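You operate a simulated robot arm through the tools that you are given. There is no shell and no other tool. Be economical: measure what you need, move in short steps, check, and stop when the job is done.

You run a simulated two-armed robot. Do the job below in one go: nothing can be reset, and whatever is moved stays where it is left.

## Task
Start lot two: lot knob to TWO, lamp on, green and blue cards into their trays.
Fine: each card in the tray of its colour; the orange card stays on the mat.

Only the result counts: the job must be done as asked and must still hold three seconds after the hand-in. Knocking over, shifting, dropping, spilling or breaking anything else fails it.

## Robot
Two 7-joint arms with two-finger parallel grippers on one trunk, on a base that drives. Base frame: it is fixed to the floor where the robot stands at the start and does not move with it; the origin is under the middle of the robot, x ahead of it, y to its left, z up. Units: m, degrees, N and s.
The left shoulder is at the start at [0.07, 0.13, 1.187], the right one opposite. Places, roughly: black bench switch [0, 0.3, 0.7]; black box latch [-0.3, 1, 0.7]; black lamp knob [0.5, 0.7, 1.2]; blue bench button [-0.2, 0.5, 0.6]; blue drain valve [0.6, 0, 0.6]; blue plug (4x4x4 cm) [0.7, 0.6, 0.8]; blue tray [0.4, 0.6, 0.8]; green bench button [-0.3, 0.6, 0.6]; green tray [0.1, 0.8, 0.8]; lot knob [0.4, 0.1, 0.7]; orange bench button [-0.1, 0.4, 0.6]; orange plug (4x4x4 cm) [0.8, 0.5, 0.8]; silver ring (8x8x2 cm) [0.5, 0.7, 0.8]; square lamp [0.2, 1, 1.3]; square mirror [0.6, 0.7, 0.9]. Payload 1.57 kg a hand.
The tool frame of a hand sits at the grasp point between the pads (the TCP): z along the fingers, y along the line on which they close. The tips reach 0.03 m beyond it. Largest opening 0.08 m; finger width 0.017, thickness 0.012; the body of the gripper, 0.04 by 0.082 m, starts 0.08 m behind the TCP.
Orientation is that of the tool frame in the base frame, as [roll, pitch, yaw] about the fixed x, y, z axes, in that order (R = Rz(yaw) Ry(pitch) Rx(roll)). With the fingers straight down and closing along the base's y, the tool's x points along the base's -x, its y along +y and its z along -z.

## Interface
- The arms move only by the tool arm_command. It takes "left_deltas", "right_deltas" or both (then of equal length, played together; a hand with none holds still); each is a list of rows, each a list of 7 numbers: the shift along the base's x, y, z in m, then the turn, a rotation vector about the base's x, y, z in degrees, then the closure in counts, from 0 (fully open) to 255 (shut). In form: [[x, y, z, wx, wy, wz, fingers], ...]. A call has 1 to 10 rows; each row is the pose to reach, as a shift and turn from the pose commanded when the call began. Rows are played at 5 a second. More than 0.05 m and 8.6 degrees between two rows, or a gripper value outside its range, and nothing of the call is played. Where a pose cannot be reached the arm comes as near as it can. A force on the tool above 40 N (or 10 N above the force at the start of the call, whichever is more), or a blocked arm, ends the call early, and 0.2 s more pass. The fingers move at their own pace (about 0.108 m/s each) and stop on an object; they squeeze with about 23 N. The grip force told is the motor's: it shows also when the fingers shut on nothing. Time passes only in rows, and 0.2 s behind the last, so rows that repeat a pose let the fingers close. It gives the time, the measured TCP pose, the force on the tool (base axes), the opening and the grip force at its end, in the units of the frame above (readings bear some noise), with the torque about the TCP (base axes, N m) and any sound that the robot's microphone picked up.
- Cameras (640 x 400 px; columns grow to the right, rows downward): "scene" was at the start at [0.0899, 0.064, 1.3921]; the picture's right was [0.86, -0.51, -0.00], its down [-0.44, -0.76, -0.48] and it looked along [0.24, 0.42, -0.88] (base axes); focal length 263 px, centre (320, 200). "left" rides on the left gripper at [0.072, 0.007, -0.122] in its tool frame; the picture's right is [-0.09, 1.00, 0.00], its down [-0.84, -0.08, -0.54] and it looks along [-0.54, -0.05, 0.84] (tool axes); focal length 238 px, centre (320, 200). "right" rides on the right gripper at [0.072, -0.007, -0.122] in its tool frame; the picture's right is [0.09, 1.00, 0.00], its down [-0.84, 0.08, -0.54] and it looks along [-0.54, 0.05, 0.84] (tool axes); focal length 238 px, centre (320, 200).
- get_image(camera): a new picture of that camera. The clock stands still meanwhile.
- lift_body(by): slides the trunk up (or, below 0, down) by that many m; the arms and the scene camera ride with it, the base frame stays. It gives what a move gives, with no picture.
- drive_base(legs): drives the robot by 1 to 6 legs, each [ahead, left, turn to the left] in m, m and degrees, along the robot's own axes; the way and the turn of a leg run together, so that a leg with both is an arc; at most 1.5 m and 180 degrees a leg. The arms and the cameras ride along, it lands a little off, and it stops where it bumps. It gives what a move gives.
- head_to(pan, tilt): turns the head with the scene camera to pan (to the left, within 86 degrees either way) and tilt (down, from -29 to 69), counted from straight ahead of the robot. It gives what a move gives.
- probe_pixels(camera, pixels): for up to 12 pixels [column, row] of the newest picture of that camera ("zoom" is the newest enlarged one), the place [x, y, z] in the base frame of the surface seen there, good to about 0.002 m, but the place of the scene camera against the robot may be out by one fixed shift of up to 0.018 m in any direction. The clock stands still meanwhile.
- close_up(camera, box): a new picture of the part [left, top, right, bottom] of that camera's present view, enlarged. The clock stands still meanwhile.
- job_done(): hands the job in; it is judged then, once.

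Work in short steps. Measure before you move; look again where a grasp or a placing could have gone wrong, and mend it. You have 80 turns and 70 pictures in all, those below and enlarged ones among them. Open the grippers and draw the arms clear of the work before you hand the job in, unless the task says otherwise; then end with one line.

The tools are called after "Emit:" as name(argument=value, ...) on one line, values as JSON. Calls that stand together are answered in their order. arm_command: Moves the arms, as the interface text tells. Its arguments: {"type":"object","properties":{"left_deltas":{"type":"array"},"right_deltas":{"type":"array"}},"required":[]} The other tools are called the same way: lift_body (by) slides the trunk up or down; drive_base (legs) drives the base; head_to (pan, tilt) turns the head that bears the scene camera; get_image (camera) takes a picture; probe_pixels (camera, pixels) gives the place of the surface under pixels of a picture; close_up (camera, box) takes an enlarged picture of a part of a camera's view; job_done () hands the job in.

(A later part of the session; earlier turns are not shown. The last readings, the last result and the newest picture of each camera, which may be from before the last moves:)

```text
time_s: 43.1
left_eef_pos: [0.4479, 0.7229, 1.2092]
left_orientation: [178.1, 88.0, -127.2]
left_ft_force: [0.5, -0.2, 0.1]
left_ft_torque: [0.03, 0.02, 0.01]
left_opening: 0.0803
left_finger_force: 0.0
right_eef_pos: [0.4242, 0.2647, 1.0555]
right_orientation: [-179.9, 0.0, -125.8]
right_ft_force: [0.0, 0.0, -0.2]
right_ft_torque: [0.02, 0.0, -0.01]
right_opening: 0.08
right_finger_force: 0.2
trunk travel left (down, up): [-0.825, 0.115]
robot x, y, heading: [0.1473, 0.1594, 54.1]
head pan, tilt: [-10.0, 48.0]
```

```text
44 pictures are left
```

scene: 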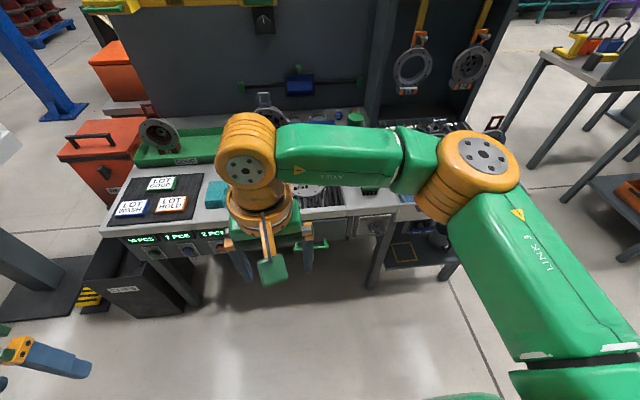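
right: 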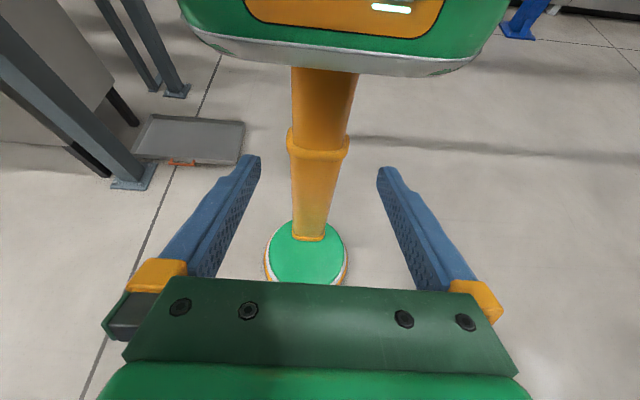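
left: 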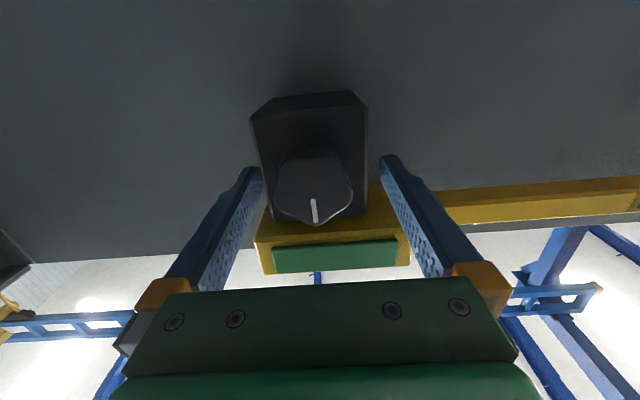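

TCP is at v=0.849 with the knob between the fingers. I close, then turn clockwise by 40°.

Emit:
arm_command(left_deltas=[[0, 0, 0, 0, 0, 0, 255], [0, 0, 0, 0, 0, 0, 255], [0, 0, 0, 0, 0, 0, 255], [0, 0, 0, 4.65, 6.51, 0, 255], [0, 0, 0, 9.3, 13.0, 0, 255], [0, 0, 0, 13.9, 19.5, 0, 255], [0, 0, 0, 18.6, 26.0, 0, 255], [0, 0, 0, 23.2, 32.6, 0, 255]])

Emit:
head_to(pan=12, tilt=5)

Emit:
get_image(camera="left")

Emit:
get_image(camera="scene")

```text
time_s: 44.9
left_eef_pos: [0.4501, 0.7224, 1.2102]
left_orientation: [92.0, 49.6, 147.6]
left_ft_force: [8.8, 3.7, 8.7]
left_ft_torque: [0.43, -0.33, -0.76]
left_opening: 0.0498
left_finger_force: 44.8
right_eef_pos: [0.4271, 0.2639, 1.0553]
right_orientation: [179.8, -0.1, -125.8]
right_ft_force: [-0.1, -0.4, -0.1]
right_ft_torque: [0.01, 0.01, 0.01]
right_opening: 0.08
right_finger_force: 0.1
trunk travel left (down, up): [-0.825, 0.115]
robot x, y, heading: [0.1387, 0.155, 54.1]
head pan, tilt: [-10.0, 48.0]
```

```text
time_s: 46.0
left_eef_pos: [0.4507, 0.7221, 1.2096]
left_orientation: [92.0, 49.7, 147.6]
left_ft_force: [9.9, 6.1, 16.9]
left_ft_torque: [0.16, -0.09, -0.21]
left_opening: 0.0499
left_finger_force: 44.6
right_eef_pos: [0.4269, 0.2639, 1.0545]
right_orientation: [179.9, -0.1, -125.8]
right_ft_force: [-0.4, 0.5, 0.9]
right_ft_torque: [0.0, 0.02, 0.01]
right_opening: 0.0801
right_finger_force: 0.1
trunk travel left (down, up): [-0.825, 0.115]
robot x, y, heading: [0.146, 0.1576, 54.1]
head pan, tilt: [12.0, 5.0]
```

```text
43 pictures are left
```

left: 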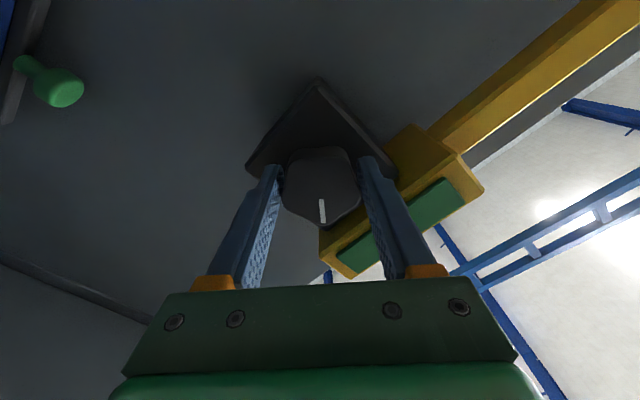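

```text
42 pictures are left
```

scene: 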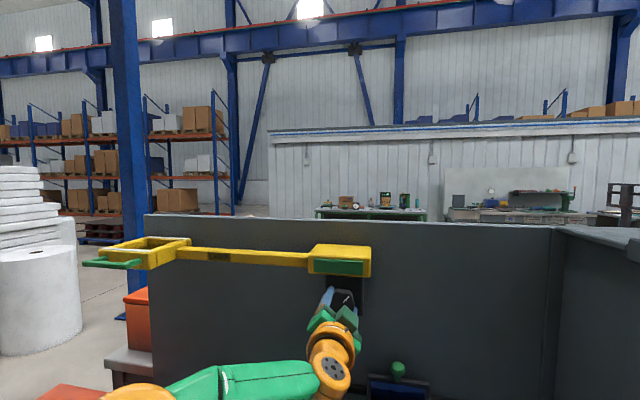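

The knob turned with the fingers to about 40° with little resistance. I keep turning clockwise to feel for a stop, then check the lamp.

Emit:
arm_command(left_deltas=[[0, 0, 0, 4.65, 6.51, 0, 255], [0, 0, 0, 9.3, 13.0, 0, 255], [0, 0, 0, 13.9, 19.5, 0, 255], [0, 0, 0, 18.6, 26.0, 0, 255], [0, 0, 0, 23.2, 32.6, 0, 255], [0, 0, 0, 27.9, 39.1, 0, 255]])

Emit:
close_up(camera="scene", box=[70, 210, 390, 370])

Emit:
get_image(camera="left")

```text
time_s: 47.4
left_eef_pos: [0.4506, 0.7214, 1.2116]
left_orientation: [89.6, 1.7, 146.5]
left_ft_force: [12.6, 15.0, 33.9]
left_ft_torque: [-0.33, 0.1, -0.41]
left_opening: 0.0502
left_finger_force: 45.5
right_eef_pos: [0.4263, 0.2643, 1.0551]
right_orientation: [179.9, 0.1, -125.8]
right_ft_force: [1.0, 0.3, -0.7]
right_ft_torque: [-0.01, 0.01, -0.02]
right_opening: 0.08
right_finger_force: 0.2
trunk travel left (down, up): [-0.825, 0.115]
robot x, y, heading: [0.143, 0.1542, 54.7]
head pan, tilt: [12.0, 5.0]
```

```text
2.00 times, centred on (230, 290) of scene
```

zoom: 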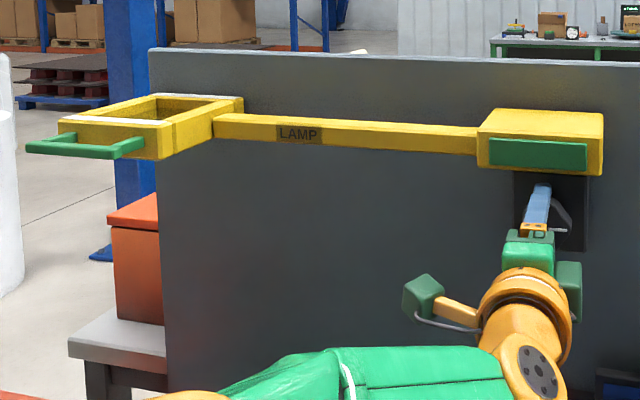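

```text
40 pictures are left
```

left: 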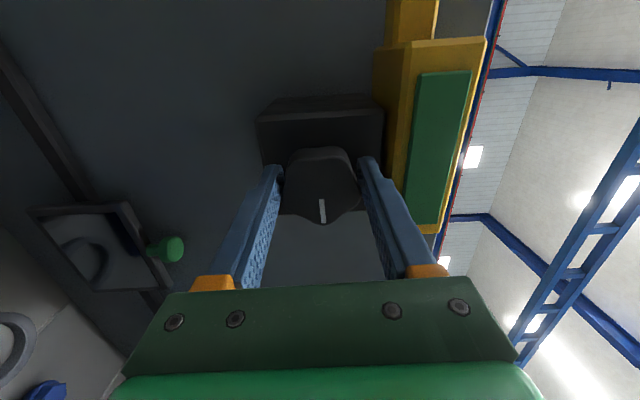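

The knob follows to about 88° and I see no lamp glow from above. I look at the lamp and the bench below it for light before turning further.

Emit:
head_to(pan=35, tilt=35)

Emit:
get_image(camera="scene")

```text
time_s: 48.4
left_eef_pos: [0.4507, 0.7219, 1.2111]
left_orientation: [89.6, 2.0, 146.6]
left_ft_force: [13.2, 15.7, 34.7]
left_ft_torque: [-0.15, 0.01, 0.33]
left_opening: 0.0498
left_finger_force: 44.7
right_eef_pos: [0.4264, 0.2641, 1.0544]
right_orientation: [179.9, 0.0, -125.7]
right_ft_force: [0.5, 0.1, 1.3]
right_ft_torque: [-0.01, 0.01, 0.01]
right_opening: 0.0801
right_finger_force: 0.0
trunk travel left (down, up): [-0.825, 0.115]
robot x, y, heading: [0.1474, 0.1515, 54.5]
head pan, tilt: [35.0, 35.0]
```

```text
39 pictures are left
```

scene: 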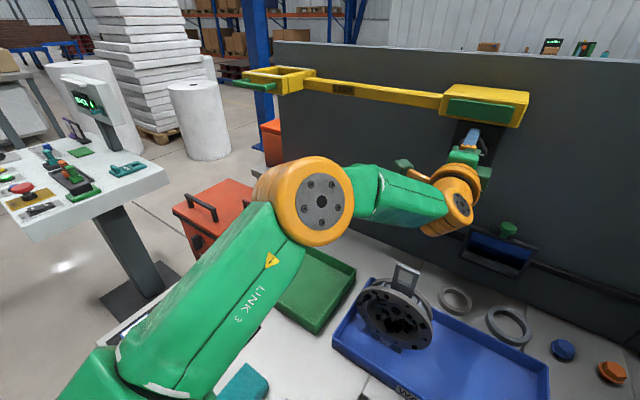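

No glow yet. I ease the hand up 3 mm to relieve the 34 N and turn 30° further.

Emit:
arm_command(left_deltas=[[-0.001, -0.001, 0.003, 0, 0, 0, 255], [-0.001, -0.001, 0.003, 4.65, 6.51, 0, 255], [-0.001, -0.001, 0.003, 9.3, 13.0, 0, 255], [-0.001, -0.001, 0.003, 13.9, 19.5, 0, 255], [-0.001, -0.001, 0.003, 18.6, 26.0, 0, 255]])

Emit:
get_image(camera="left")

```text
time_s: 49.6
left_eef_pos: [0.4488, 0.7201, 1.2133]
left_orientation: [88.4, -30.2, 146.9]
left_ft_force: [11.1, 15.8, 30.4]
left_ft_torque: [-0.52, 0.26, -0.09]
left_opening: 0.0499
left_finger_force: 45.2
right_eef_pos: [0.4259, 0.2651, 1.054]
right_orientation: [-179.9, 0.0, -125.8]
right_ft_force: [0.2, -0.3, -0.4]
right_ft_torque: [-0.01, 0.02, -0.01]
right_opening: 0.0799
right_finger_force: 0.1
trunk travel left (down, up): [-0.825, 0.115]
robot x, y, heading: [0.1373, 0.1527, 54.2]
head pan, tilt: [35.0, 35.0]
```

```text
38 pictures are left
```

left: 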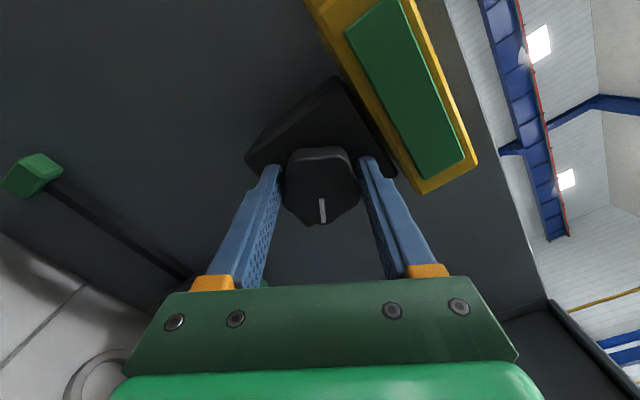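

The knob goes freely on to about 120°. I check the lamp again with a zoom.

Emit:
close_up(camera="scene", box=[220, 50, 540, 210])

```text
2.00 times, centred on (380, 130) of scene
```

zoom: 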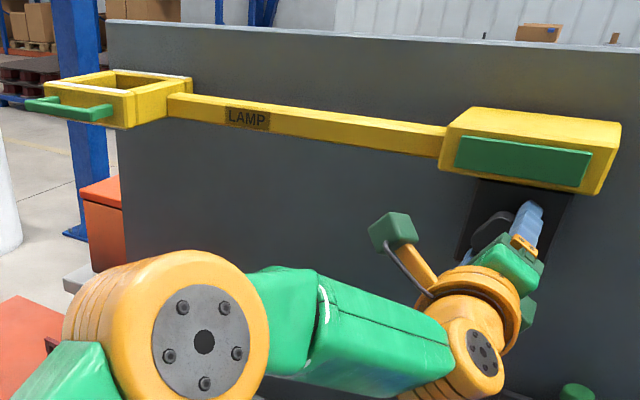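

Nothing visible from above; the lit side would face down. I turn a bit further to look for a stop.

Emit:
arm_command(left_deltas=[[-0.002, -0.003, 0.002, 4.65, 6.51, 0, 255], [-0.002, -0.003, 0.002, 9.3, 13.0, 0, 255], [-0.002, -0.003, 0.002, 13.9, 19.5, 0, 255], [-0.002, -0.003, 0.002, 18.6, 26.0, 0, 255]])

Emit:
get_image(camera="left")

```text
time_s: 50.0
left_eef_pos: [0.4509, 0.7175, 1.2093]
left_orientation: [87.6, -36.9, 146.8]
left_ft_force: [13.7, 3.5, 4.8]
left_ft_torque: [0.0, 0.03, 1.43]
left_opening: 0.0496
left_finger_force: 45.1
left hand out of reach, approached as far as the arm can: row 1, 2
right_eef_pos: [0.4304, 0.2668, 1.0526]
right_orientation: [179.9, -0.3, -125.9]
right_ft_force: [0.3, 0.1, 0.3]
right_ft_torque: [0.0, -0.05, 0.01]
right_opening: 0.0799
right_finger_force: 0.1
trunk travel left (down, up): [-0.825, 0.115]
robot x, y, heading: [0.146, 0.1559, 54.4]
head pan, tilt: [35.0, 35.0]
stopped in row 2 (left hand): the force on the tool passed its limit at 61 N (the readings are from after the stop); the commanded pose is now the measured one
```

```text
36 pictures are left
```

left: 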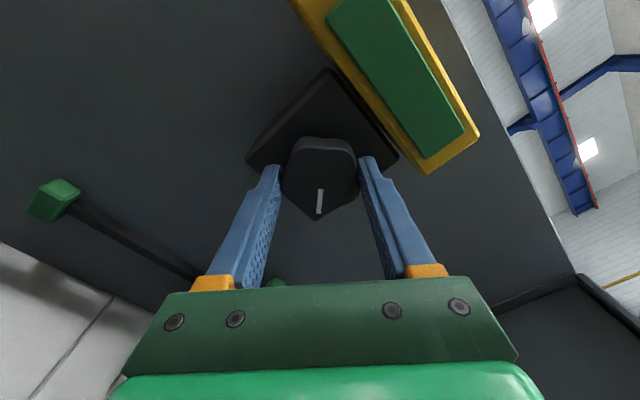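

That was an arm limit, not a knob stop. I open the fingers, back off with the base and roll the hand back, so its camera can see the lamp's underside.

Emit:
arm_command(left_deltas=[[0, 0, 0, 0, 0, 0, 0], [0, 0, 0, 0, 0, 0, 0], [0, 0, 0, 0, 0, 0, 0]])

Emit:
drive_base(legs=[[-0.13, 0, 0]])

Emit:
arm_command(left_deltas=[[0, 0, 0, -4.65, -6.5, 0, 0], [0, 0, 0, -9.3, -13.0, 0, 0], [0, 0, 0, -13.9, -19.5, 0, 0], [0, 0, 0, -18.6, -26, 0, 0], [0, 0, 0, -23.2, -32.5, 0, 0], [0, 0, 0, -27.9, -39, 0, 0], [0, 0, 0, -32.5, -45.5, 0, 0], [0, 0, 0, -37.2, -52, 0, 0], [0, 0, 0, -41.8, -58.5, 0, 0], [0, 0, 0, -46.4, -65, 0, 0]])

Emit:
arm_command(left_deltas=[[0, 0, 0, -4.65, -6.5, 0, 0], [0, 0, 0, -9.3, -13.0, 0, 0], [0, 0, 0, -13.9, -19.5, 0, 0], [0, 0, 0, -18.6, -26, 0, 0], [0, 0, 0, -23.2, -32.5, 0, 0], [0, 0, 0, -27, -37.8, 0, 0]])

Emit:
get_image(camera="left")

```text
time_s: 50.8
left_eef_pos: [0.4444, 0.7143, 1.2115]
left_orientation: [87.5, -36.6, 147.0]
left_ft_force: [0.1, 0.4, 0.5]
left_ft_torque: [0.0, 0.02, -0.01]
left_opening: 0.0797
left_finger_force: 0.0
right_eef_pos: [0.4249, 0.2643, 1.0554]
right_orientation: [-180.0, 0.0, -125.8]
right_ft_force: [0.0, -0.4, -0.2]
right_ft_torque: [0.02, 0.0, 0.0]
right_opening: 0.0802
right_finger_force: 0.0
trunk travel left (down, up): [-0.825, 0.115]
robot x, y, heading: [0.1474, 0.1548, 54.2]
head pan, tilt: [35.0, 35.0]
```

```text
time_s: 52.1
left_eef_pos: [0.369, 0.613, 1.2106]
left_orientation: [87.7, -36.7, 147.0]
left_ft_force: [0.0, -0.1, -0.4]
left_ft_torque: [0.01, 0.03, -0.01]
left_opening: 0.08
left_finger_force: 0.1
right_eef_pos: [0.3495, 0.162, 1.053]
right_orientation: [-180.0, -0.3, -125.9]
right_ft_force: [-0.3, -0.7, 0.5]
right_ft_torque: [0.0, 0.04, -0.04]
right_opening: 0.0798
right_finger_force: 0.0
trunk travel left (down, up): [-0.825, 0.115]
robot x, y, heading: [0.0676, 0.0492, 54.3]
head pan, tilt: [35.0, 35.0]
```

```text
time_s: 54.3
left_eef_pos: [0.3672, 0.6105, 1.213]
left_orientation: [91.0, 43.2, 147.5]
left_ft_force: [0.4, 0.4, 0.2]
left_ft_torque: [0.01, 0.03, 0.0]
left_opening: 0.0801
left_finger_force: 0.0
right_eef_pos: [0.3495, 0.1599, 1.056]
right_orientation: [-179.9, 0.0, -125.8]
right_ft_force: [-0.4, -1.1, 0.4]
right_ft_torque: [-0.02, -0.02, 0.03]
right_opening: 0.08
right_finger_force: 0.0
trunk travel left (down, up): [-0.825, 0.115]
robot x, y, heading: [0.0652, 0.0504, 54.5]
head pan, tilt: [35.0, 35.0]
```

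```text
time_s: 55.7
left_eef_pos: [0.3677, 0.6106, 1.2124]
left_orientation: [171.1, 87.9, -133.3]
left_ft_force: [-0.1, 0.1, 0.2]
left_ft_torque: [-0.03, -0.02, 0.02]
left_opening: 0.0803
left_finger_force: 0.0
right_eef_pos: [0.3486, 0.1597, 1.054]
right_orientation: [-179.9, 0.0, -125.8]
right_ft_force: [0.1, 0.6, -1.2]
right_ft_torque: [0.0, 0.0, 0.03]
right_opening: 0.0804
right_finger_force: 0.0
trunk travel left (down, up): [-0.825, 0.115]
robot x, y, heading: [0.0657, 0.0487, 54.3]
head pan, tilt: [35.0, 35.0]
```

```text
35 pictures are left
```

left: 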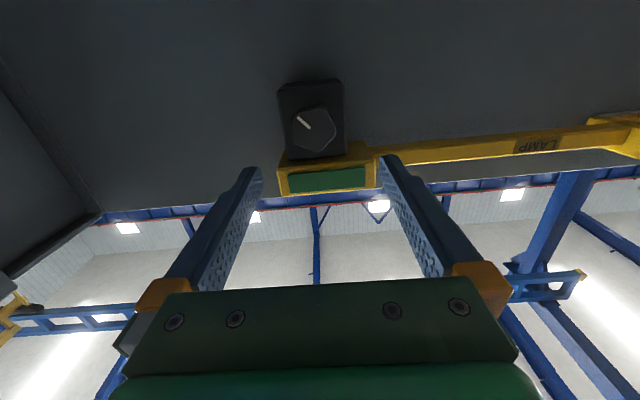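

The pointer now stands about 130° clockwise. The lamp head is at the image's right edge, so I yaw the hand 25° left to see its underside.

Emit:
arm_command(left_deltas=[[0, 0, 0, 0, 0, 8, 0], [0, 0, 0, 0, 0, 16, 0], [0, 0, 0, 0, 0, 24, 0]])

Emit:
get_image(camera="left")

```text
time_s: 56.5
left_eef_pos: [0.3677, 0.6084, 1.2121]
left_orientation: [165.7, 87.8, -114.8]
left_ft_force: [0.1, -1.2, 0.7]
left_ft_torque: [0.0, 0.0, 0.02]
left_opening: 0.08
left_finger_force: 0.1
right_eef_pos: [0.3498, 0.1589, 1.0553]
right_orientation: [-179.9, -0.1, -125.9]
right_ft_force: [-0.4, 0.3, 0.3]
right_ft_torque: [0.04, 0.03, 0.02]
right_opening: 0.0799
right_finger_force: 0.0
trunk travel left (down, up): [-0.825, 0.115]
robot x, y, heading: [0.0675, 0.0468, 54.2]
head pan, tilt: [35.0, 35.0]
```

```text
34 pictures are left
```

left: 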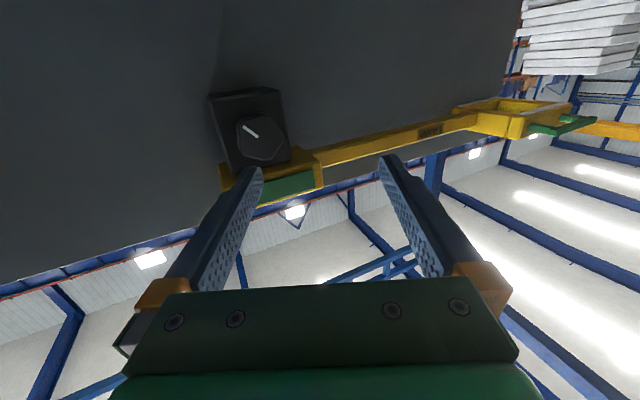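

Emit:
close_up(camera="left", box=[430, 80, 610, 160])

```text
3.56 times, centred on (520, 120) of left
```

zoom: 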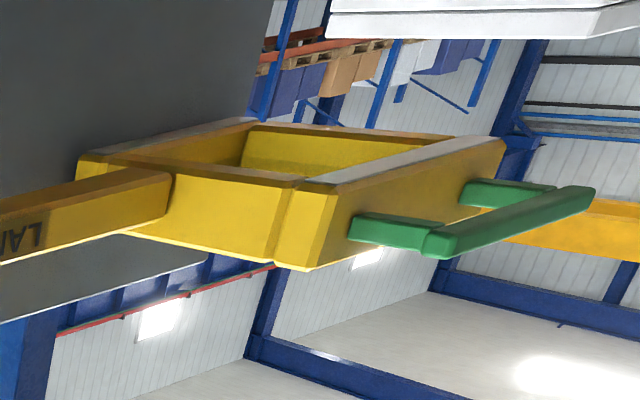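

The underside strips look grey, i.e. unlit. The black bench switch on the fascia may belong to the lamp, so I yaw the hand back, back the base off and read its label with the right camera.

Emit:
arm_command(left_deltas=[[0, 0, 0, 0, 0, -8, 0], [0, 0, 0, 0, 0, -16, 0], [0, 0, 0, 0, 0, -24, 0]])

Emit:
drive_base(legs=[[-0.45, 0, 0]])

Emit:
get_image(camera="right")

```text
time_s: 57.3
left_eef_pos: [0.3654, 0.6094, 1.2127]
left_orientation: [170.2, 87.8, -134.4]
left_ft_force: [0.2, 0.2, -0.1]
left_ft_torque: [0.02, -0.04, -0.01]
left_opening: 0.0802
left_finger_force: 0.1
right_eef_pos: [0.3479, 0.1596, 1.0555]
right_orientation: [-179.8, 0.0, -125.8]
right_ft_force: [0.3, 0.4, -0.1]
right_ft_torque: [0.04, 0.0, -0.02]
right_opening: 0.0799
right_finger_force: 0.1
trunk travel left (down, up): [-0.825, 0.115]
robot x, y, heading: [0.0672, 0.0494, 54.2]
head pan, tilt: [35.0, 35.0]
```

```text
time_s: 60.0
left_eef_pos: [0.1068, 0.2454, 1.2115]
left_orientation: [168.7, 87.8, -136.2]
left_ft_force: [1.4, -0.1, -1.6]
left_ft_torque: [-0.01, -0.02, -0.04]
left_opening: 0.08
left_finger_force: 0.1
right_eef_pos: [0.0869, -0.206, 1.0558]
right_orientation: [180.0, 0.0, -126.1]
right_ft_force: [0.2, 0.8, 0.4]
right_ft_torque: [-0.01, 0.04, 0.03]
right_opening: 0.0804
right_finger_force: 0.0
trunk travel left (down, up): [-0.825, 0.115]
robot x, y, heading: [-0.196, -0.3137, 54.1]
head pan, tilt: [35.0, 35.0]
```

```text
32 pictures are left
```

right: 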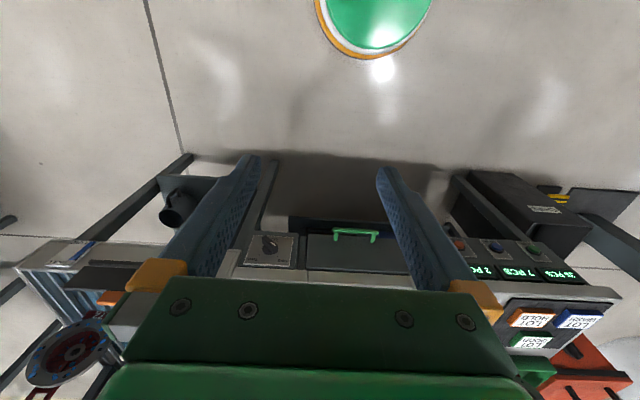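

The switch is hidden behind the finger near (415,240). I use the scene camera instead.

Emit:
head_to(pan=12, tilt=42)

Emit:
get_image(camera="scene")

```text
time_s: 60.9
left_eef_pos: [0.1043, 0.2427, 1.2132]
left_orientation: [168.2, 87.8, -136.6]
left_ft_force: [-0.2, -0.4, -0.2]
left_ft_torque: [0.02, 0.02, -0.02]
left_opening: 0.0799
left_finger_force: 0.0
right_eef_pos: [0.0853, -0.2083, 1.0543]
right_orientation: [-180.0, 0.0, -126.0]
right_ft_force: [0.4, -0.5, 0.9]
right_ft_torque: [0.03, 0.0, 0.02]
right_opening: 0.0801
right_finger_force: 0.1
trunk travel left (down, up): [-0.825, 0.115]
robot x, y, heading: [-0.1956, -0.3147, 54.1]
head pan, tilt: [12.0, 42.0]
```

```text
31 pictures are left
```

scene: 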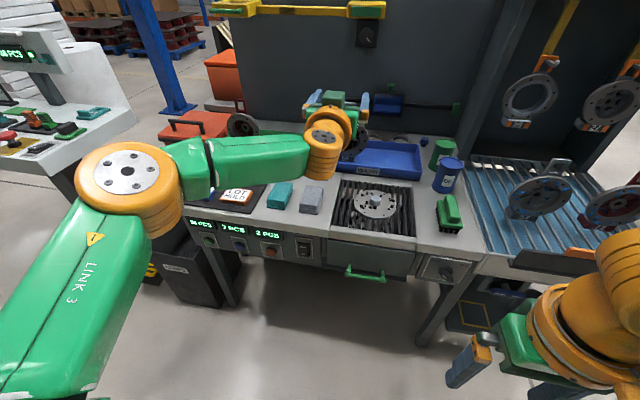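

The black rocker switch is at (304,248). I zoom in on it and probe it, and I zoom in on the lot knob for later.

Emit:
close_up(camera="scene", box=[272, 228, 336, 268])

Emit:
probe_pixels(camera="zoom", pixels=[[320, 200], [300, 150], [300, 250], [260, 200], [380, 200], [220, 100]])

```text
10.00 times, centred on (304, 248) of scene
```

zoom: 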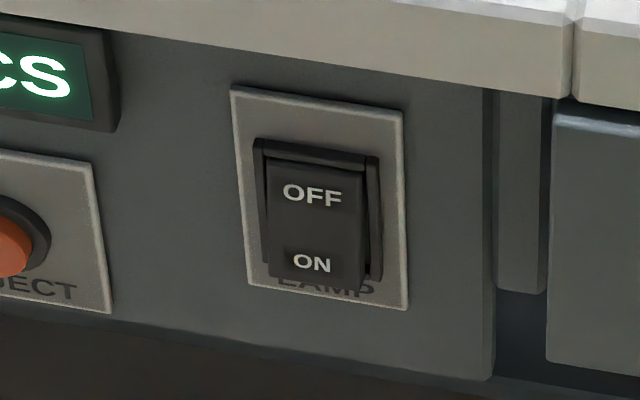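

```text
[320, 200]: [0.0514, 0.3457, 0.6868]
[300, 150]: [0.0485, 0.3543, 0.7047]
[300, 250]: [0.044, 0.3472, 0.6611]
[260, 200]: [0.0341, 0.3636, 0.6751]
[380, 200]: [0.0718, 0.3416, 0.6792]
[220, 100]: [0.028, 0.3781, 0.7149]
```

The bench rocker is labelled LAMP, its top (OFF) is pressed in and ON is at the bottom, so this is the real lamp control. I will press ON and later put the lamp-arm knob back upright. First I back off 0.12, shift left 0.11 and lower the trunk so the left hand comes to switch height.

Emit:
drive_base(legs=[[-0.12, 0.11, 0.3]])

Emit:
lift_body(by=-0.56)

Emit:
get_image(camera="left")

```text
time_s: 62.3
left_eef_pos: [-0.0509, 0.2146, 1.211]
left_orientation: [166.0, 87.6, -138.5]
left_ft_force: [0.0, -0.3, 0.0]
left_ft_torque: [0.0, 0.04, 0.05]
left_opening: 0.08
left_finger_force: 0.0
right_eef_pos: [-0.0694, -0.2377, 1.0541]
right_orientation: [179.9, -0.1, -125.9]
right_ft_force: [0.2, 0.8, -0.1]
right_ft_torque: [0.04, 0.0, 0.0]
right_opening: 0.0799
right_finger_force: 0.1
trunk travel left (down, up): [-0.825, 0.115]
robot x, y, heading: [-0.3553, -0.3482, 54.4]
head pan, tilt: [12.0, 42.0]
```

```text
refused: -0.56 is not a number from -0.4 to 0.4
```

```text
29 pictures are left
```

left: 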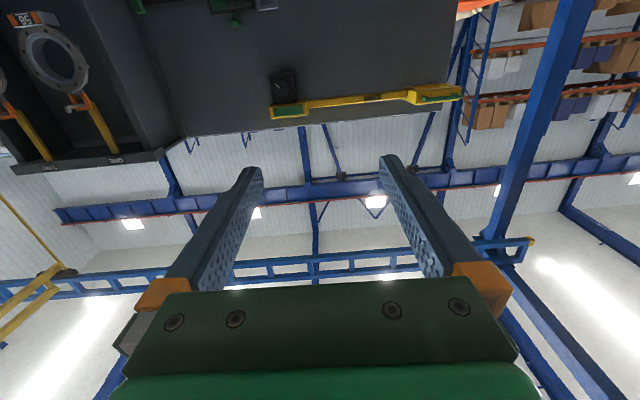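

The lift takes at most 0.4 m a call, so I lower in two steps.

Emit:
lift_body(by=-0.3)

Emit:
lift_body(by=-0.26)

Emit:
get_image(camera="left")

```text
time_s: 65.3
left_eef_pos: [-0.0531, 0.2135, 0.913]
left_orientation: [168.2, 87.8, -136.4]
left_ft_force: [0.1, 0.4, 0.0]
left_ft_torque: [-0.02, 0.0, 0.01]
left_opening: 0.0799
left_finger_force: 0.0
right_eef_pos: [-0.0721, -0.2378, 0.755]
right_orientation: [180.0, 0.1, -125.8]
right_ft_force: [0.0, -0.9, 0.6]
right_ft_torque: [0.03, 0.04, -0.01]
right_opening: 0.0798
right_finger_force: 0.1
trunk travel left (down, up): [-0.525, 0.415]
robot x, y, heading: [-0.3561, -0.3457, 54.5]
head pan, tilt: [12.0, 42.0]
```

```text
time_s: 68.0
left_eef_pos: [-0.054, 0.2134, 0.6521]
left_orientation: [168.3, 87.8, -136.2]
left_ft_force: [-0.2, -0.2, -0.3]
left_ft_torque: [0.01, 0.03, 0.01]
left_opening: 0.0802
left_finger_force: 0.1
right_eef_pos: [-0.0722, -0.2378, 0.4939]
right_orientation: [180.0, 0.1, -125.8]
right_ft_force: [1.5, -0.8, 0.1]
right_ft_torque: [-0.01, -0.01, 0.01]
right_opening: 0.0801
right_finger_force: 0.0
trunk travel left (down, up): [-0.265, 0.675]
robot x, y, heading: [-0.3506, -0.3476, 54.3]
head pan, tilt: [12.0, 42.0]
```

```text
28 pictures are left
```

left: 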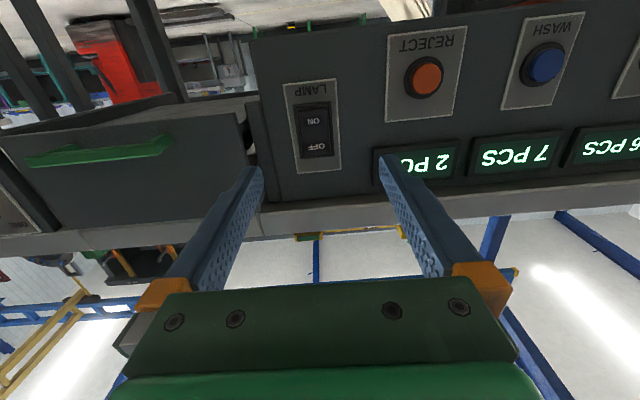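

The LAMP rocker is in view at (315,130), upside down, with ON at (316,120) and OFF at (318,147). I probe it along with the panel.

Emit:
probe_pixels(camera="left", pixels=[[316, 112], [316, 121], [317, 132], [318, 147], [303, 121], [328, 121], [290, 90], [338, 165], [300, 190], [290, 215], [100, 155], [16, 205]])

```text
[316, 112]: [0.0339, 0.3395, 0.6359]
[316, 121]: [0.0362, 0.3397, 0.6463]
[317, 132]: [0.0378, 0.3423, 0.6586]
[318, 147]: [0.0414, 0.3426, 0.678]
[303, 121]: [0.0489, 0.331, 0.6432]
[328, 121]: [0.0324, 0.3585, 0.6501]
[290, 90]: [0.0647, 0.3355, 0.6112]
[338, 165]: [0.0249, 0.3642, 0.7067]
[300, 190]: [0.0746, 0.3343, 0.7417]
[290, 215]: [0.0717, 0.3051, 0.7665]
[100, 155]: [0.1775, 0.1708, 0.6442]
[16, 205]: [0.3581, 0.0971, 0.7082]
```

ON end: u=-0.169, v=0.297, z≈0.641, and the panel is at v=0.311. I lower by 11 mm, close the fingers, and drive 0.09 m closer so the tips stop just short.

Emit:
lift_body(by=-0.011)

Emit:
arm_command(left_deltas=[[0, 0, 0, 0, 0, 0, 255], [0, 0, 0, 0, 0, 0, 255], [0, 0, 0, 0, 0, 0, 255], [0, 0, 0, 0, 0, 0, 255]])

Emit:
drive_base(legs=[[0.09, 0, 0]])

Emit:
get_image(camera="left")

```text
time_s: 68.5
left_eef_pos: [-0.0551, 0.2132, 0.6423]
left_orientation: [168.1, 87.7, -136.3]
left_ft_force: [-0.7, -0.3, 0.1]
left_ft_torque: [0.02, 0.06, -0.02]
left_opening: 0.0798
left_finger_force: 0.1
right_eef_pos: [-0.0724, -0.2378, 0.4836]
right_orientation: [-180.0, 0.0, -125.7]
right_ft_force: [1.0, 0.8, 0.9]
right_ft_torque: [0.01, -0.02, -0.04]
right_opening: 0.08
right_finger_force: 0.0
trunk travel left (down, up): [-0.254, 0.686]
robot x, y, heading: [-0.3552, -0.3519, 54.3]
head pan, tilt: [12.0, 42.0]
```

```text
time_s: 69.5
left_eef_pos: [-0.0551, 0.2131, 0.6405]
left_orientation: [168.2, 87.8, -136.2]
left_ft_force: [-0.2, 0.1, -0.2]
left_ft_torque: [-0.03, 0.03, 0.0]
left_opening: 0.0
left_finger_force: 21.4
right_eef_pos: [-0.0711, -0.238, 0.4836]
right_orientation: [-180.0, 0.0, -125.8]
right_ft_force: [-0.4, -0.5, 0.2]
right_ft_torque: [-0.01, -0.03, -0.03]
right_opening: 0.0802
right_finger_force: 0.0
trunk travel left (down, up): [-0.254, 0.686]
robot x, y, heading: [-0.3547, -0.3468, 54.4]
head pan, tilt: [12.0, 42.0]
```

```text
time_s: 70.6
left_eef_pos: [-0.0011, 0.2864, 0.6408]
left_orientation: [168.3, 87.8, -136.5]
left_ft_force: [-0.2, 0.2, 0.3]
left_ft_torque: [0.01, 0.0, -0.04]
left_opening: 0.0
left_finger_force: 20.9
right_eef_pos: [-0.0192, -0.1644, 0.4841]
right_orientation: [-180.0, -0.1, -126.0]
right_ft_force: [0.2, -0.1, 0.6]
right_ft_torque: [0.01, -0.01, 0.0]
right_opening: 0.08
right_finger_force: 0.1
trunk travel left (down, up): [-0.254, 0.686]
robot x, y, heading: [-0.3018, -0.2739, 54.0]
head pan, tilt: [12.0, 42.0]
```

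```text
27 pictures are left
```

left: 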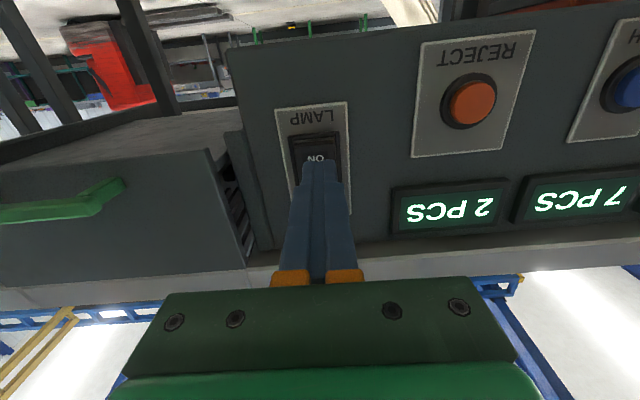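

The closed tips are lined up on ON, with tip v=0.263 and z 0.641. I push ahead in small steps to about v=0.311, then draw back.

Emit:
arm_command(left_deltas=[[0.0087, 0.0122, 0, 0, 0, 0, 255], [0.0174, 0.0244, 0, 0, 0, 0, 255], [0.0203, 0.0285, 0, 0, 0, 0, 255], [0.0232, 0.0326, 0, 0, 0, 0, 255], [0.0261, 0.0366, 0, 0, 0, 0, 255], [0.0285, 0.0399, 0, 0, 0, 0, 255]])

Emit:
arm_command(left_deltas=[[-0.0087, -0.0122, 0, 0, 0, 0, 255], [-0.0261, -0.0366, 0, 0, 0, 0, 255], [-0.0436, -0.061, 0, 0, 0, 0, 255], [-0.061, -0.0855, 0, 0, 0, 0, 0]])

Emit:
get_image(camera="left")

```text
time_s: 71.9
left_eef_pos: [0.0225, 0.317, 0.6412]
left_orientation: [169.0, 87.8, -135.7]
left_ft_force: [-12.6, -16.0, -0.5]
left_ft_torque: [-0.05, -0.28, 0.0]
left_opening: 0.0
left_finger_force: 21.1
right_eef_pos: [-0.0209, -0.1673, 0.4861]
right_orientation: [-179.9, 0.3, -125.9]
right_ft_force: [0.0, -0.1, -0.1]
right_ft_torque: [0.0, -0.01, 0.01]
right_opening: 0.08
right_finger_force: 0.1
trunk travel left (down, up): [-0.254, 0.686]
robot x, y, heading: [-0.3023, -0.2786, 54.6]
head pan, tilt: [12.0, 42.0]
heard: click
stopped in row 6 (left hand): the force on the tool passed its limit at 51 N (the readings are from after the stop); the commanded pose is now the measured one
```

```text
time_s: 72.9
left_eef_pos: [-0.0377, 0.2355, 0.6365]
left_orientation: [169.2, 87.5, -135.7]
left_ft_force: [-0.1, -0.6, -0.3]
left_ft_torque: [0.0, 0.01, 0.01]
left_opening: 0.0787
left_finger_force: 1.2
right_eef_pos: [-0.0197, -0.1656, 0.4837]
right_orientation: [179.9, 0.0, -125.8]
right_ft_force: [0.2, 0.0, -1.0]
right_ft_torque: [0.03, -0.02, 0.06]
right_opening: 0.08
right_finger_force: 0.0
trunk travel left (down, up): [-0.254, 0.686]
robot x, y, heading: [-0.3011, -0.2795, 54.1]
head pan, tilt: [12.0, 42.0]
```

```text
26 pictures are left
```

left: 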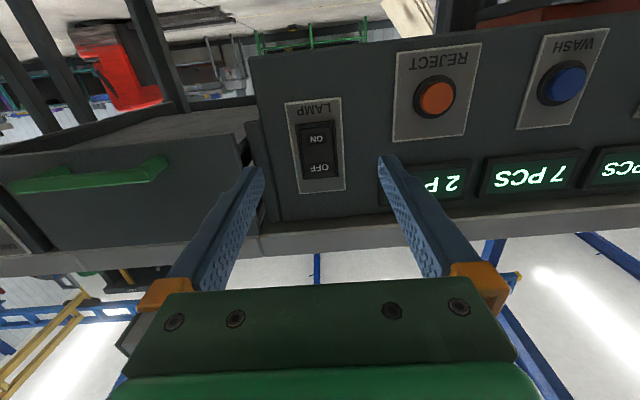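

There was a click and the rocker lies flatter, so the switch is ON. Next is the lot knob with the same hand: raise the trunk to knob height (z≈0.70) and strafe right 0.46 m.

Emit:
lift_body(by=0.0625)

Emit:
drive_base(legs=[[-0.03, 0, 0.3], [0, -0.46, 0]])

Emit:
arm_command(left_deltas=[[0, 0, 0, -4.65, -6.5, 0, 0], [0, 0, 0, -9.3, -13.0, 0, 0], [0, 0, 0, -13.9, -19.5, 0, 0], [0, 0, 0, -18.6, -26, 0, 0], [0, 0, 0, -23.2, -32.5, 0, 0], [0, 0, 0, -26.1, -36.6, 0, 0]])

Emit:
get_image(camera="left")

```text
time_s: 73.9
left_eef_pos: [-0.0359, 0.2351, 0.6989]
left_orientation: [168.7, 87.4, -136.2]
left_ft_force: [0.3, 0.2, 0.7]
left_ft_torque: [0.0, 0.01, -0.01]
left_opening: 0.08
left_finger_force: 0.1
right_eef_pos: [-0.0194, -0.166, 0.5457]
right_orientation: [179.9, 0.0, -125.7]
right_ft_force: [0.2, 0.2, -0.1]
right_ft_torque: [-0.01, -0.01, -0.01]
right_opening: 0.0801
right_finger_force: 0.1
trunk travel left (down, up): [-0.316, 0.624]
robot x, y, heading: [-0.3012, -0.2756, 54.1]
head pan, tilt: [12.0, 42.0]
```

```text
time_s: 77.1
left_eef_pos: [0.3135, -0.0519, 0.6987]
left_orientation: [168.5, 87.4, -136.2]
left_ft_force: [0.5, -0.9, 0.0]
left_ft_torque: [0.01, 0.02, -0.01]
left_opening: 0.08
left_finger_force: 0.1
right_eef_pos: [0.3325, -0.4514, 0.546]
right_orientation: [180.0, 0.0, -125.6]
right_ft_force: [0.6, -0.1, 0.1]
right_ft_torque: [0.0, 0.01, 0.02]
right_opening: 0.0799
right_finger_force: 0.0
trunk travel left (down, up): [-0.316, 0.624]
robot x, y, heading: [0.0494, -0.565, 54.6]
head pan, tilt: [12.0, 42.0]
```

```text
time_s: 78.5
left_eef_pos: [0.314, -0.0522, 0.6988]
left_orientation: [-93.5, 45.4, -39.2]
left_ft_force: [-0.2, 0.4, 0.2]
left_ft_torque: [-0.05, 0.0, -0.01]
left_opening: 0.0799
left_finger_force: 0.0
right_eef_pos: [0.3314, -0.4518, 0.5474]
right_orientation: [-180.0, 0.0, -125.6]
right_ft_force: [0.1, 0.1, -0.3]
right_ft_torque: [0.01, 0.01, -0.01]
right_opening: 0.0799
right_finger_force: 0.0
trunk travel left (down, up): [-0.316, 0.624]
robot x, y, heading: [0.0511, -0.5622, 54.2]
head pan, tilt: [12.0, 42.0]
```

```text
25 pictures are left
```

left: 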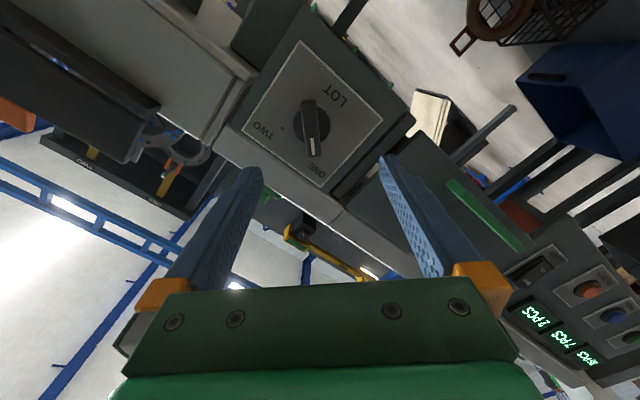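

The bar lies across the closing direction, with its mark toward ONE. I probe the knob and the panel.

Emit:
probe_pixels(camera="left", pixels=[[308, 106], [310, 125], [313, 150], [300, 135], [321, 135], [296, 122], [280, 127], [308, 165], [300, 60], [355, 150], [312, 139]])

Emit:
close_up(camera="left", box=[240, 40, 420, 300])

```text
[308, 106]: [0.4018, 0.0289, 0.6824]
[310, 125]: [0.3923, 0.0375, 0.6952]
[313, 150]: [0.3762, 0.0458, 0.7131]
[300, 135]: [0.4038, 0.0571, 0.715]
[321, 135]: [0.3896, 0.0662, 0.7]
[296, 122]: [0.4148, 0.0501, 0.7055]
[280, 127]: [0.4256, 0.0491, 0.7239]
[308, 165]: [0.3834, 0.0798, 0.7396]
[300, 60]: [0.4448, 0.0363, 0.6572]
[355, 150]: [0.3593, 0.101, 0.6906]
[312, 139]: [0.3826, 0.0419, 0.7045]
```

```text
1.54 times, centred on (330, 170) of left
```

zoom: 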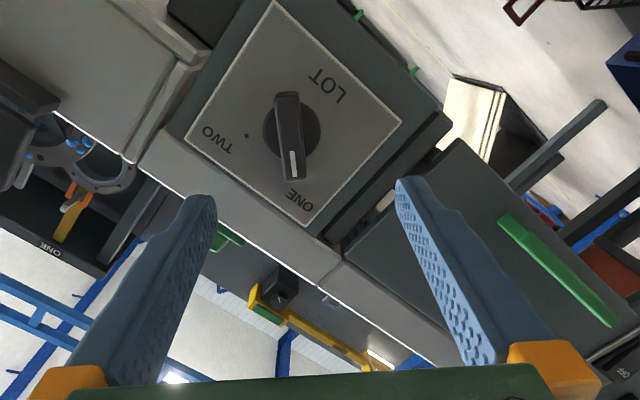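

Bar centre: u=0.2955, z=0.697, front v=0.257, hub at v=0.281. I drive ahead 0.05 and right 0.01, then finish with the arm.

Emit:
drive_base(legs=[[0.05, -0.0096, 0.2]])

```text
time_s: 79.4
left_eef_pos: [0.3475, -0.0153, 0.6989]
left_orientation: [-93.5, 45.5, -38.9]
left_ft_force: [0.4, 0.2, 0.6]
left_ft_torque: [0.03, -0.01, 0.02]
left_opening: 0.0798
left_finger_force: 0.0
right_eef_pos: [0.3685, -0.4155, 0.5471]
right_orientation: [180.0, 0.0, -125.4]
right_ft_force: [0.6, -0.1, 0.2]
right_ft_torque: [-0.02, 0.02, -0.03]
right_opening: 0.0801
right_finger_force: 0.0
trunk travel left (down, up): [-0.316, 0.624]
robot x, y, heading: [0.0878, -0.5268, 54.7]
head pan, tilt: [12.0, 42.0]
```

I move the last 58 mm onto the bar with the fingers open.

Emit:
arm_command(left_deltas=[[0.003, -0.0021, -0.002, 0, 0, 0, 0], [0.0115, 0.0097, -0.002, 0, 0, 0, 0], [0.02, 0.0215, -0.002, 0, 0, 0, 0], [0.0285, 0.0333, -0.002, 0, 0, 0, 0], [0.0367, 0.0451, -0.002, 0, 0, 0, 0], [0.0367, 0.0451, -0.002, 0, 0, 0, 0]])

Emit:
get_image(camera="left")

```text
time_s: 80.8
left_eef_pos: [0.3848, 0.0306, 0.6978]
left_orientation: [-93.4, 45.5, -38.9]
left_ft_force: [0.5, 0.1, 0.0]
left_ft_torque: [0.0, 0.05, 0.0]
left_opening: 0.08
left_finger_force: 0.0
right_eef_pos: [0.3682, -0.4172, 0.5463]
right_orientation: [179.9, 0.0, -125.5]
right_ft_force: [0.1, 0.1, 0.2]
right_ft_torque: [0.01, -0.02, -0.02]
right_opening: 0.0801
right_finger_force: 0.1
trunk travel left (down, up): [-0.316, 0.624]
robot x, y, heading: [0.0846, -0.5299, 54.7]
head pan, tilt: [12.0, 42.0]
```

```text
23 pictures are left
```

left: 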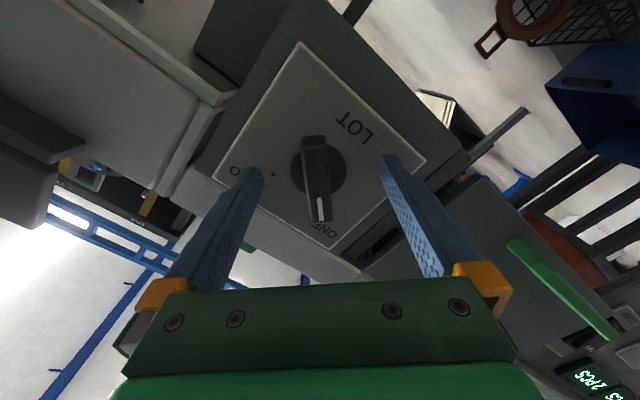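

Bar centred between the fingers. I close and start turning clockwise.

Emit:
arm_command(left_deltas=[[0, 0, 0, 0, 0, 0, 255], [0, 0, 0, 0, 0, 0, 255], [0, 0, 0, 0, 0, 0, 255], [0, 0, 0, 0, 0, 0, 255], [0, 0, 0, 4.65, 6.5, 0, 255], [0, 0, 0, 9.3, 13.0, 0, 255], [0, 0, 0, 13.9, 19.5, 0, 255], [0, 0, 0, 18.6, 26, 0, 255], [0, 0, 0, 23.2, 32.5, 0, 255], [0, 0, 0, 26.1, 36.6, 0, 255]])

```text
time_s: 83.0
left_eef_pos: [0.3832, 0.0306, 0.6978]
left_orientation: [165.6, 87.5, -138.7]
left_ft_force: [5.2, 16.8, 12.9]
left_ft_torque: [0.31, -0.2, -0.61]
left_opening: 0.0163
left_finger_force: 32.0
right_eef_pos: [0.3677, -0.4148, 0.5468]
right_orientation: [-179.9, -0.1, -125.2]
right_ft_force: [0.1, 0.2, 0.1]
right_ft_torque: [0.02, 0.0, 0.0]
right_opening: 0.0801
right_finger_force: 0.1
trunk travel left (down, up): [-0.316, 0.624]
robot x, y, heading: [0.0842, -0.5298, 54.7]
head pan, tilt: [12.0, 42.0]
```

Gripped (16 mm) and turned 45°. I turn the remaining 45°.

Emit:
arm_command(left_deltas=[[0, 0, 0, 4.65, 6.5, 0, 255], [0, 0, 0, 9.3, 13.0, 0, 255], [0, 0, 0, 13.9, 19.5, 0, 255], [0, 0, 0, 18.6, 26, 0, 255], [0, 0, 0, 23.2, 32.5, 0, 255], [0, 0, 0, 26.4, 37, 0, 255], [0, 0, 0, 26.4, 37, 0, 255]])

Emit:
get_image(camera="left")

```text
time_s: 84.6
left_eef_pos: [0.3811, 0.0324, 0.6974]
left_orientation: [91.4, 44.2, 148.0]
left_ft_force: [-8.1, 17.5, 10.6]
left_ft_torque: [-1.03, 0.07, 0.4]
left_opening: 0.0161
left_finger_force: 31.3
right_eef_pos: [0.3663, -0.4143, 0.5478]
right_orientation: [-179.8, 0.0, -125.2]
right_ft_force: [-0.1, 0.4, 0.6]
right_ft_torque: [0.04, 0.04, 0.0]
right_opening: 0.0799
right_finger_force: 0.0
trunk travel left (down, up): [-0.316, 0.624]
robot x, y, heading: [0.0889, -0.5268, 54.8]
head pan, tilt: [12.0, 42.0]
```

```text
22 pictures are left
```

left: 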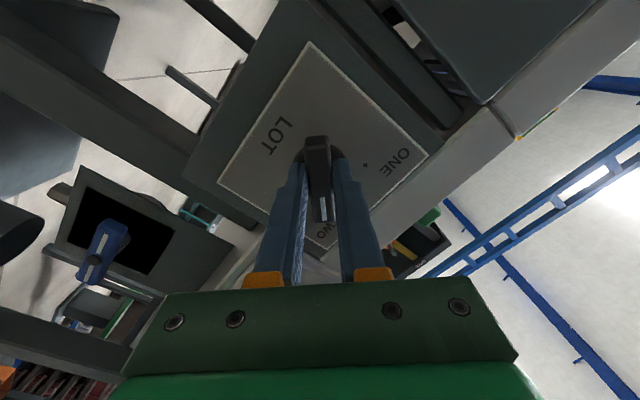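

The mark now points at TWO. I open, back the base off 0.15 m, roll the hand on to +127° for setting the lamp-arm knob back, and raise the trunk.

Emit:
arm_command(left_deltas=[[0, 0, 0, 0, 0, 0, 0], [0, 0, 0, 0, 0, 0, 0], [0, 0, 0, 0, 0, 0, 0]])

Emit:
drive_base(legs=[[-0.15, 0, -0.2]])

Emit:
get_image(camera="left")

Emit:
lift_body(by=0.4)

Emit:
lift_body(by=0.112)

Emit:
arm_command(left_deltas=[[0, 0, 0, 4.65, 6.5, 0, 0], [0, 0, 0, 9.3, 13, 0, 0], [0, 0, 0, 13.9, 19.5, 0, 0], [0, 0, 0, 18.6, 26, 0, 0], [0, 0, 0, 23.2, 32.5, 0, 0], [0, 0, 0, 27.9, 39, 0, 0], [0, 0, 0, 32.5, 45.5, 0, 0], [0, 0, 0, 37.2, 52, 0, 0], [0, 0, 0, 41.8, 58.5, 0, 0], [0, 0, 0, 46.4, 65, 0, 0]])

```text
time_s: 85.4
left_eef_pos: [0.3867, 0.0292, 0.6966]
left_orientation: [91.2, 44.0, 147.9]
left_ft_force: [-0.4, -0.9, 0.4]
left_ft_torque: [-0.02, 0.01, 0.01]
left_opening: 0.0801
left_finger_force: 0.0
right_eef_pos: [0.3687, -0.4161, 0.5466]
right_orientation: [180.0, 0.0, -125.4]
right_ft_force: [-0.5, 0.2, -0.4]
right_ft_torque: [-0.01, -0.01, -0.01]
right_opening: 0.0801
right_finger_force: 0.1
trunk travel left (down, up): [-0.316, 0.624]
robot x, y, heading: [0.0892, -0.5316, 54.7]
head pan, tilt: [12.0, 42.0]
```

```text
time_s: 86.8
left_eef_pos: [0.2999, -0.0931, 0.697]
left_orientation: [91.2, 44.1, 147.7]
left_ft_force: [-0.5, 0.3, 0.4]
left_ft_torque: [-0.02, 0.01, 0.03]
left_opening: 0.0798
left_finger_force: 0.1
right_eef_pos: [0.2814, -0.5374, 0.5469]
right_orientation: [-179.9, -0.1, -125.5]
right_ft_force: [-0.2, -0.1, -0.2]
right_ft_torque: [0.01, 0.01, 0.02]
right_opening: 0.08
right_finger_force: 0.0
trunk travel left (down, up): [-0.316, 0.624]
robot x, y, heading: [0.0005, -0.6519, 54.7]
head pan, tilt: [12.0, 42.0]
```

```text
21 pictures are left
```

left: 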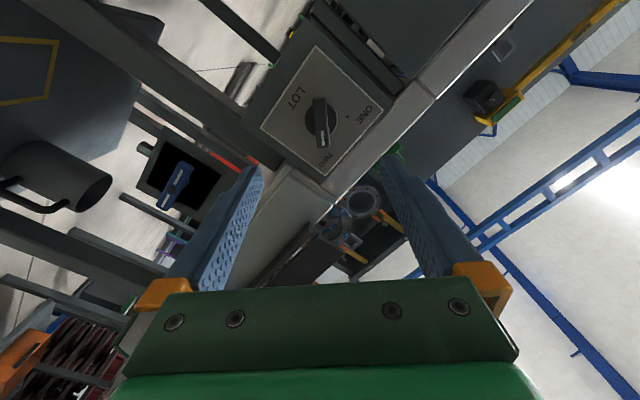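

```text
time_s: 90.6
left_eef_pos: [0.2996, -0.0937, 1.0984]
left_orientation: [91.2, 43.9, 147.8]
left_ft_force: [0.5, 0.0, -0.2]
left_ft_torque: [0.0, -0.05, 0.0]
left_opening: 0.08
left_finger_force: 0.1
right_eef_pos: [0.2821, -0.5378, 0.9467]
right_orientation: [180.0, 0.0, -125.5]
right_ft_force: [-0.4, -0.2, 0.6]
right_ft_torque: [0.01, 0.04, 0.01]
right_opening: 0.0799
right_finger_force: 0.2
trunk travel left (down, up): [-0.716, 0.223]
robot x, y, heading: [-0.0036, -0.6516, 54.7]
head pan, tilt: [12.0, 42.0]
```

```text
time_s: 92.0
left_eef_pos: [0.2994, -0.0927, 1.2104]
left_orientation: [91.3, 44.0, 147.8]
left_ft_force: [-1.0, -0.1, 0.1]
left_ft_torque: [-0.02, 0.01, 0.04]
left_opening: 0.0799
left_finger_force: 0.2
right_eef_pos: [0.2811, -0.5384, 1.0584]
right_orientation: [180.0, -0.1, -125.6]
right_ft_force: [-0.3, -0.1, 0.0]
right_ft_torque: [-0.01, 0.0, 0.0]
right_opening: 0.0802
right_finger_force: 0.0
trunk travel left (down, up): [-0.828, 0.111]
robot x, y, heading: [-0.0001, -0.6465, 54.7]
head pan, tilt: [12.0, 42.0]
```

```text
time_s: 94.2
left_eef_pos: [0.3007, -0.093, 1.2098]
left_orientation: [87.3, -35.9, 147.4]
left_ft_force: [0.1, 0.7, 0.6]
left_ft_torque: [0.01, 0.02, 0.01]
left_opening: 0.0802
left_finger_force: 0.1
right_eef_pos: [0.282, -0.539, 1.0593]
right_orientation: [-179.9, -0.1, -125.5]
right_ft_force: [-0.8, -0.3, -0.2]
right_ft_torque: [-0.01, 0.0, -0.03]
right_opening: 0.0803
right_finger_force: 0.0
trunk travel left (down, up): [-0.828, 0.111]
robot x, y, heading: [-0.0002, -0.6495, 54.8]
head pan, tilt: [12.0, 42.0]
```

LOT reads TWO. The hand is now in the same pose as when I let go of the lamp-arm knob, so I strafe left 0.352 and drive 0.64 ahead to stand in front of it, then look.

Emit:
drive_base(legs=[[0, 0.352, -0.4], [0.64, 0, 0]])

Emit:
get_image(camera="left")

```text
time_s: 99.6
left_eef_pos: [0.4044, 0.6193, 1.2113]
left_orientation: [87.3, -35.7, 146.7]
left_ft_force: [-0.8, -0.2, -1.2]
left_ft_torque: [-0.03, -0.02, -0.03]
left_opening: 0.0799
left_finger_force: 0.0
right_eef_pos: [0.3805, 0.1736, 1.0586]
right_orientation: [179.9, 0.0, -126.1]
right_ft_force: [-0.5, -0.2, -0.1]
right_ft_torque: [0.06, 0.0, -0.01]
right_opening: 0.0802
right_finger_force: 0.0
trunk travel left (down, up): [-0.828, 0.111]
robot x, y, heading: [0.0966, 0.0667, 53.9]
head pan, tilt: [12.0, 42.0]
```

```text
20 pictures are left
```

left: 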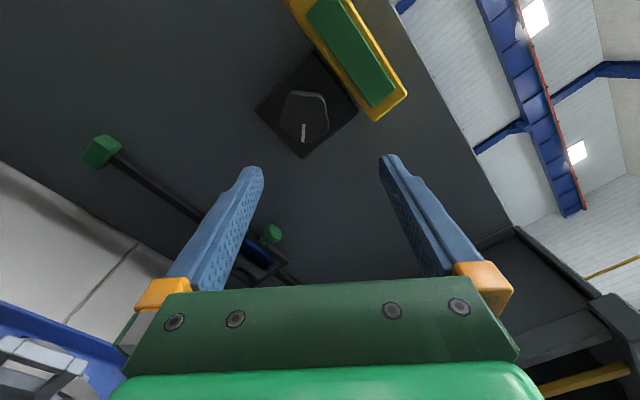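

I'm 22 mm too far right. I correct with the base, going 0.06 ahead.

Emit:
drive_base(legs=[[0.06, 0.022, 0.4]])

```text
time_s: 100.6
left_eef_pos: [0.4173, 0.675, 1.2138]
left_orientation: [86.7, -35.9, 147.4]
left_ft_force: [-0.4, -0.4, 0.1]
left_ft_torque: [-0.04, -0.02, 0.03]
left_opening: 0.0801
left_finger_force: 0.0
right_eef_pos: [0.3971, 0.2299, 1.0596]
right_orientation: [179.9, 0.3, -125.8]
right_ft_force: [-0.1, -0.6, 0.6]
right_ft_torque: [0.02, 0.0, -0.01]
right_opening: 0.0801
right_finger_force: 0.2
trunk travel left (down, up): [-0.828, 0.111]
robot x, y, heading: [0.1144, 0.1235, 54.2]
head pan, tilt: [12.0, 42.0]
```

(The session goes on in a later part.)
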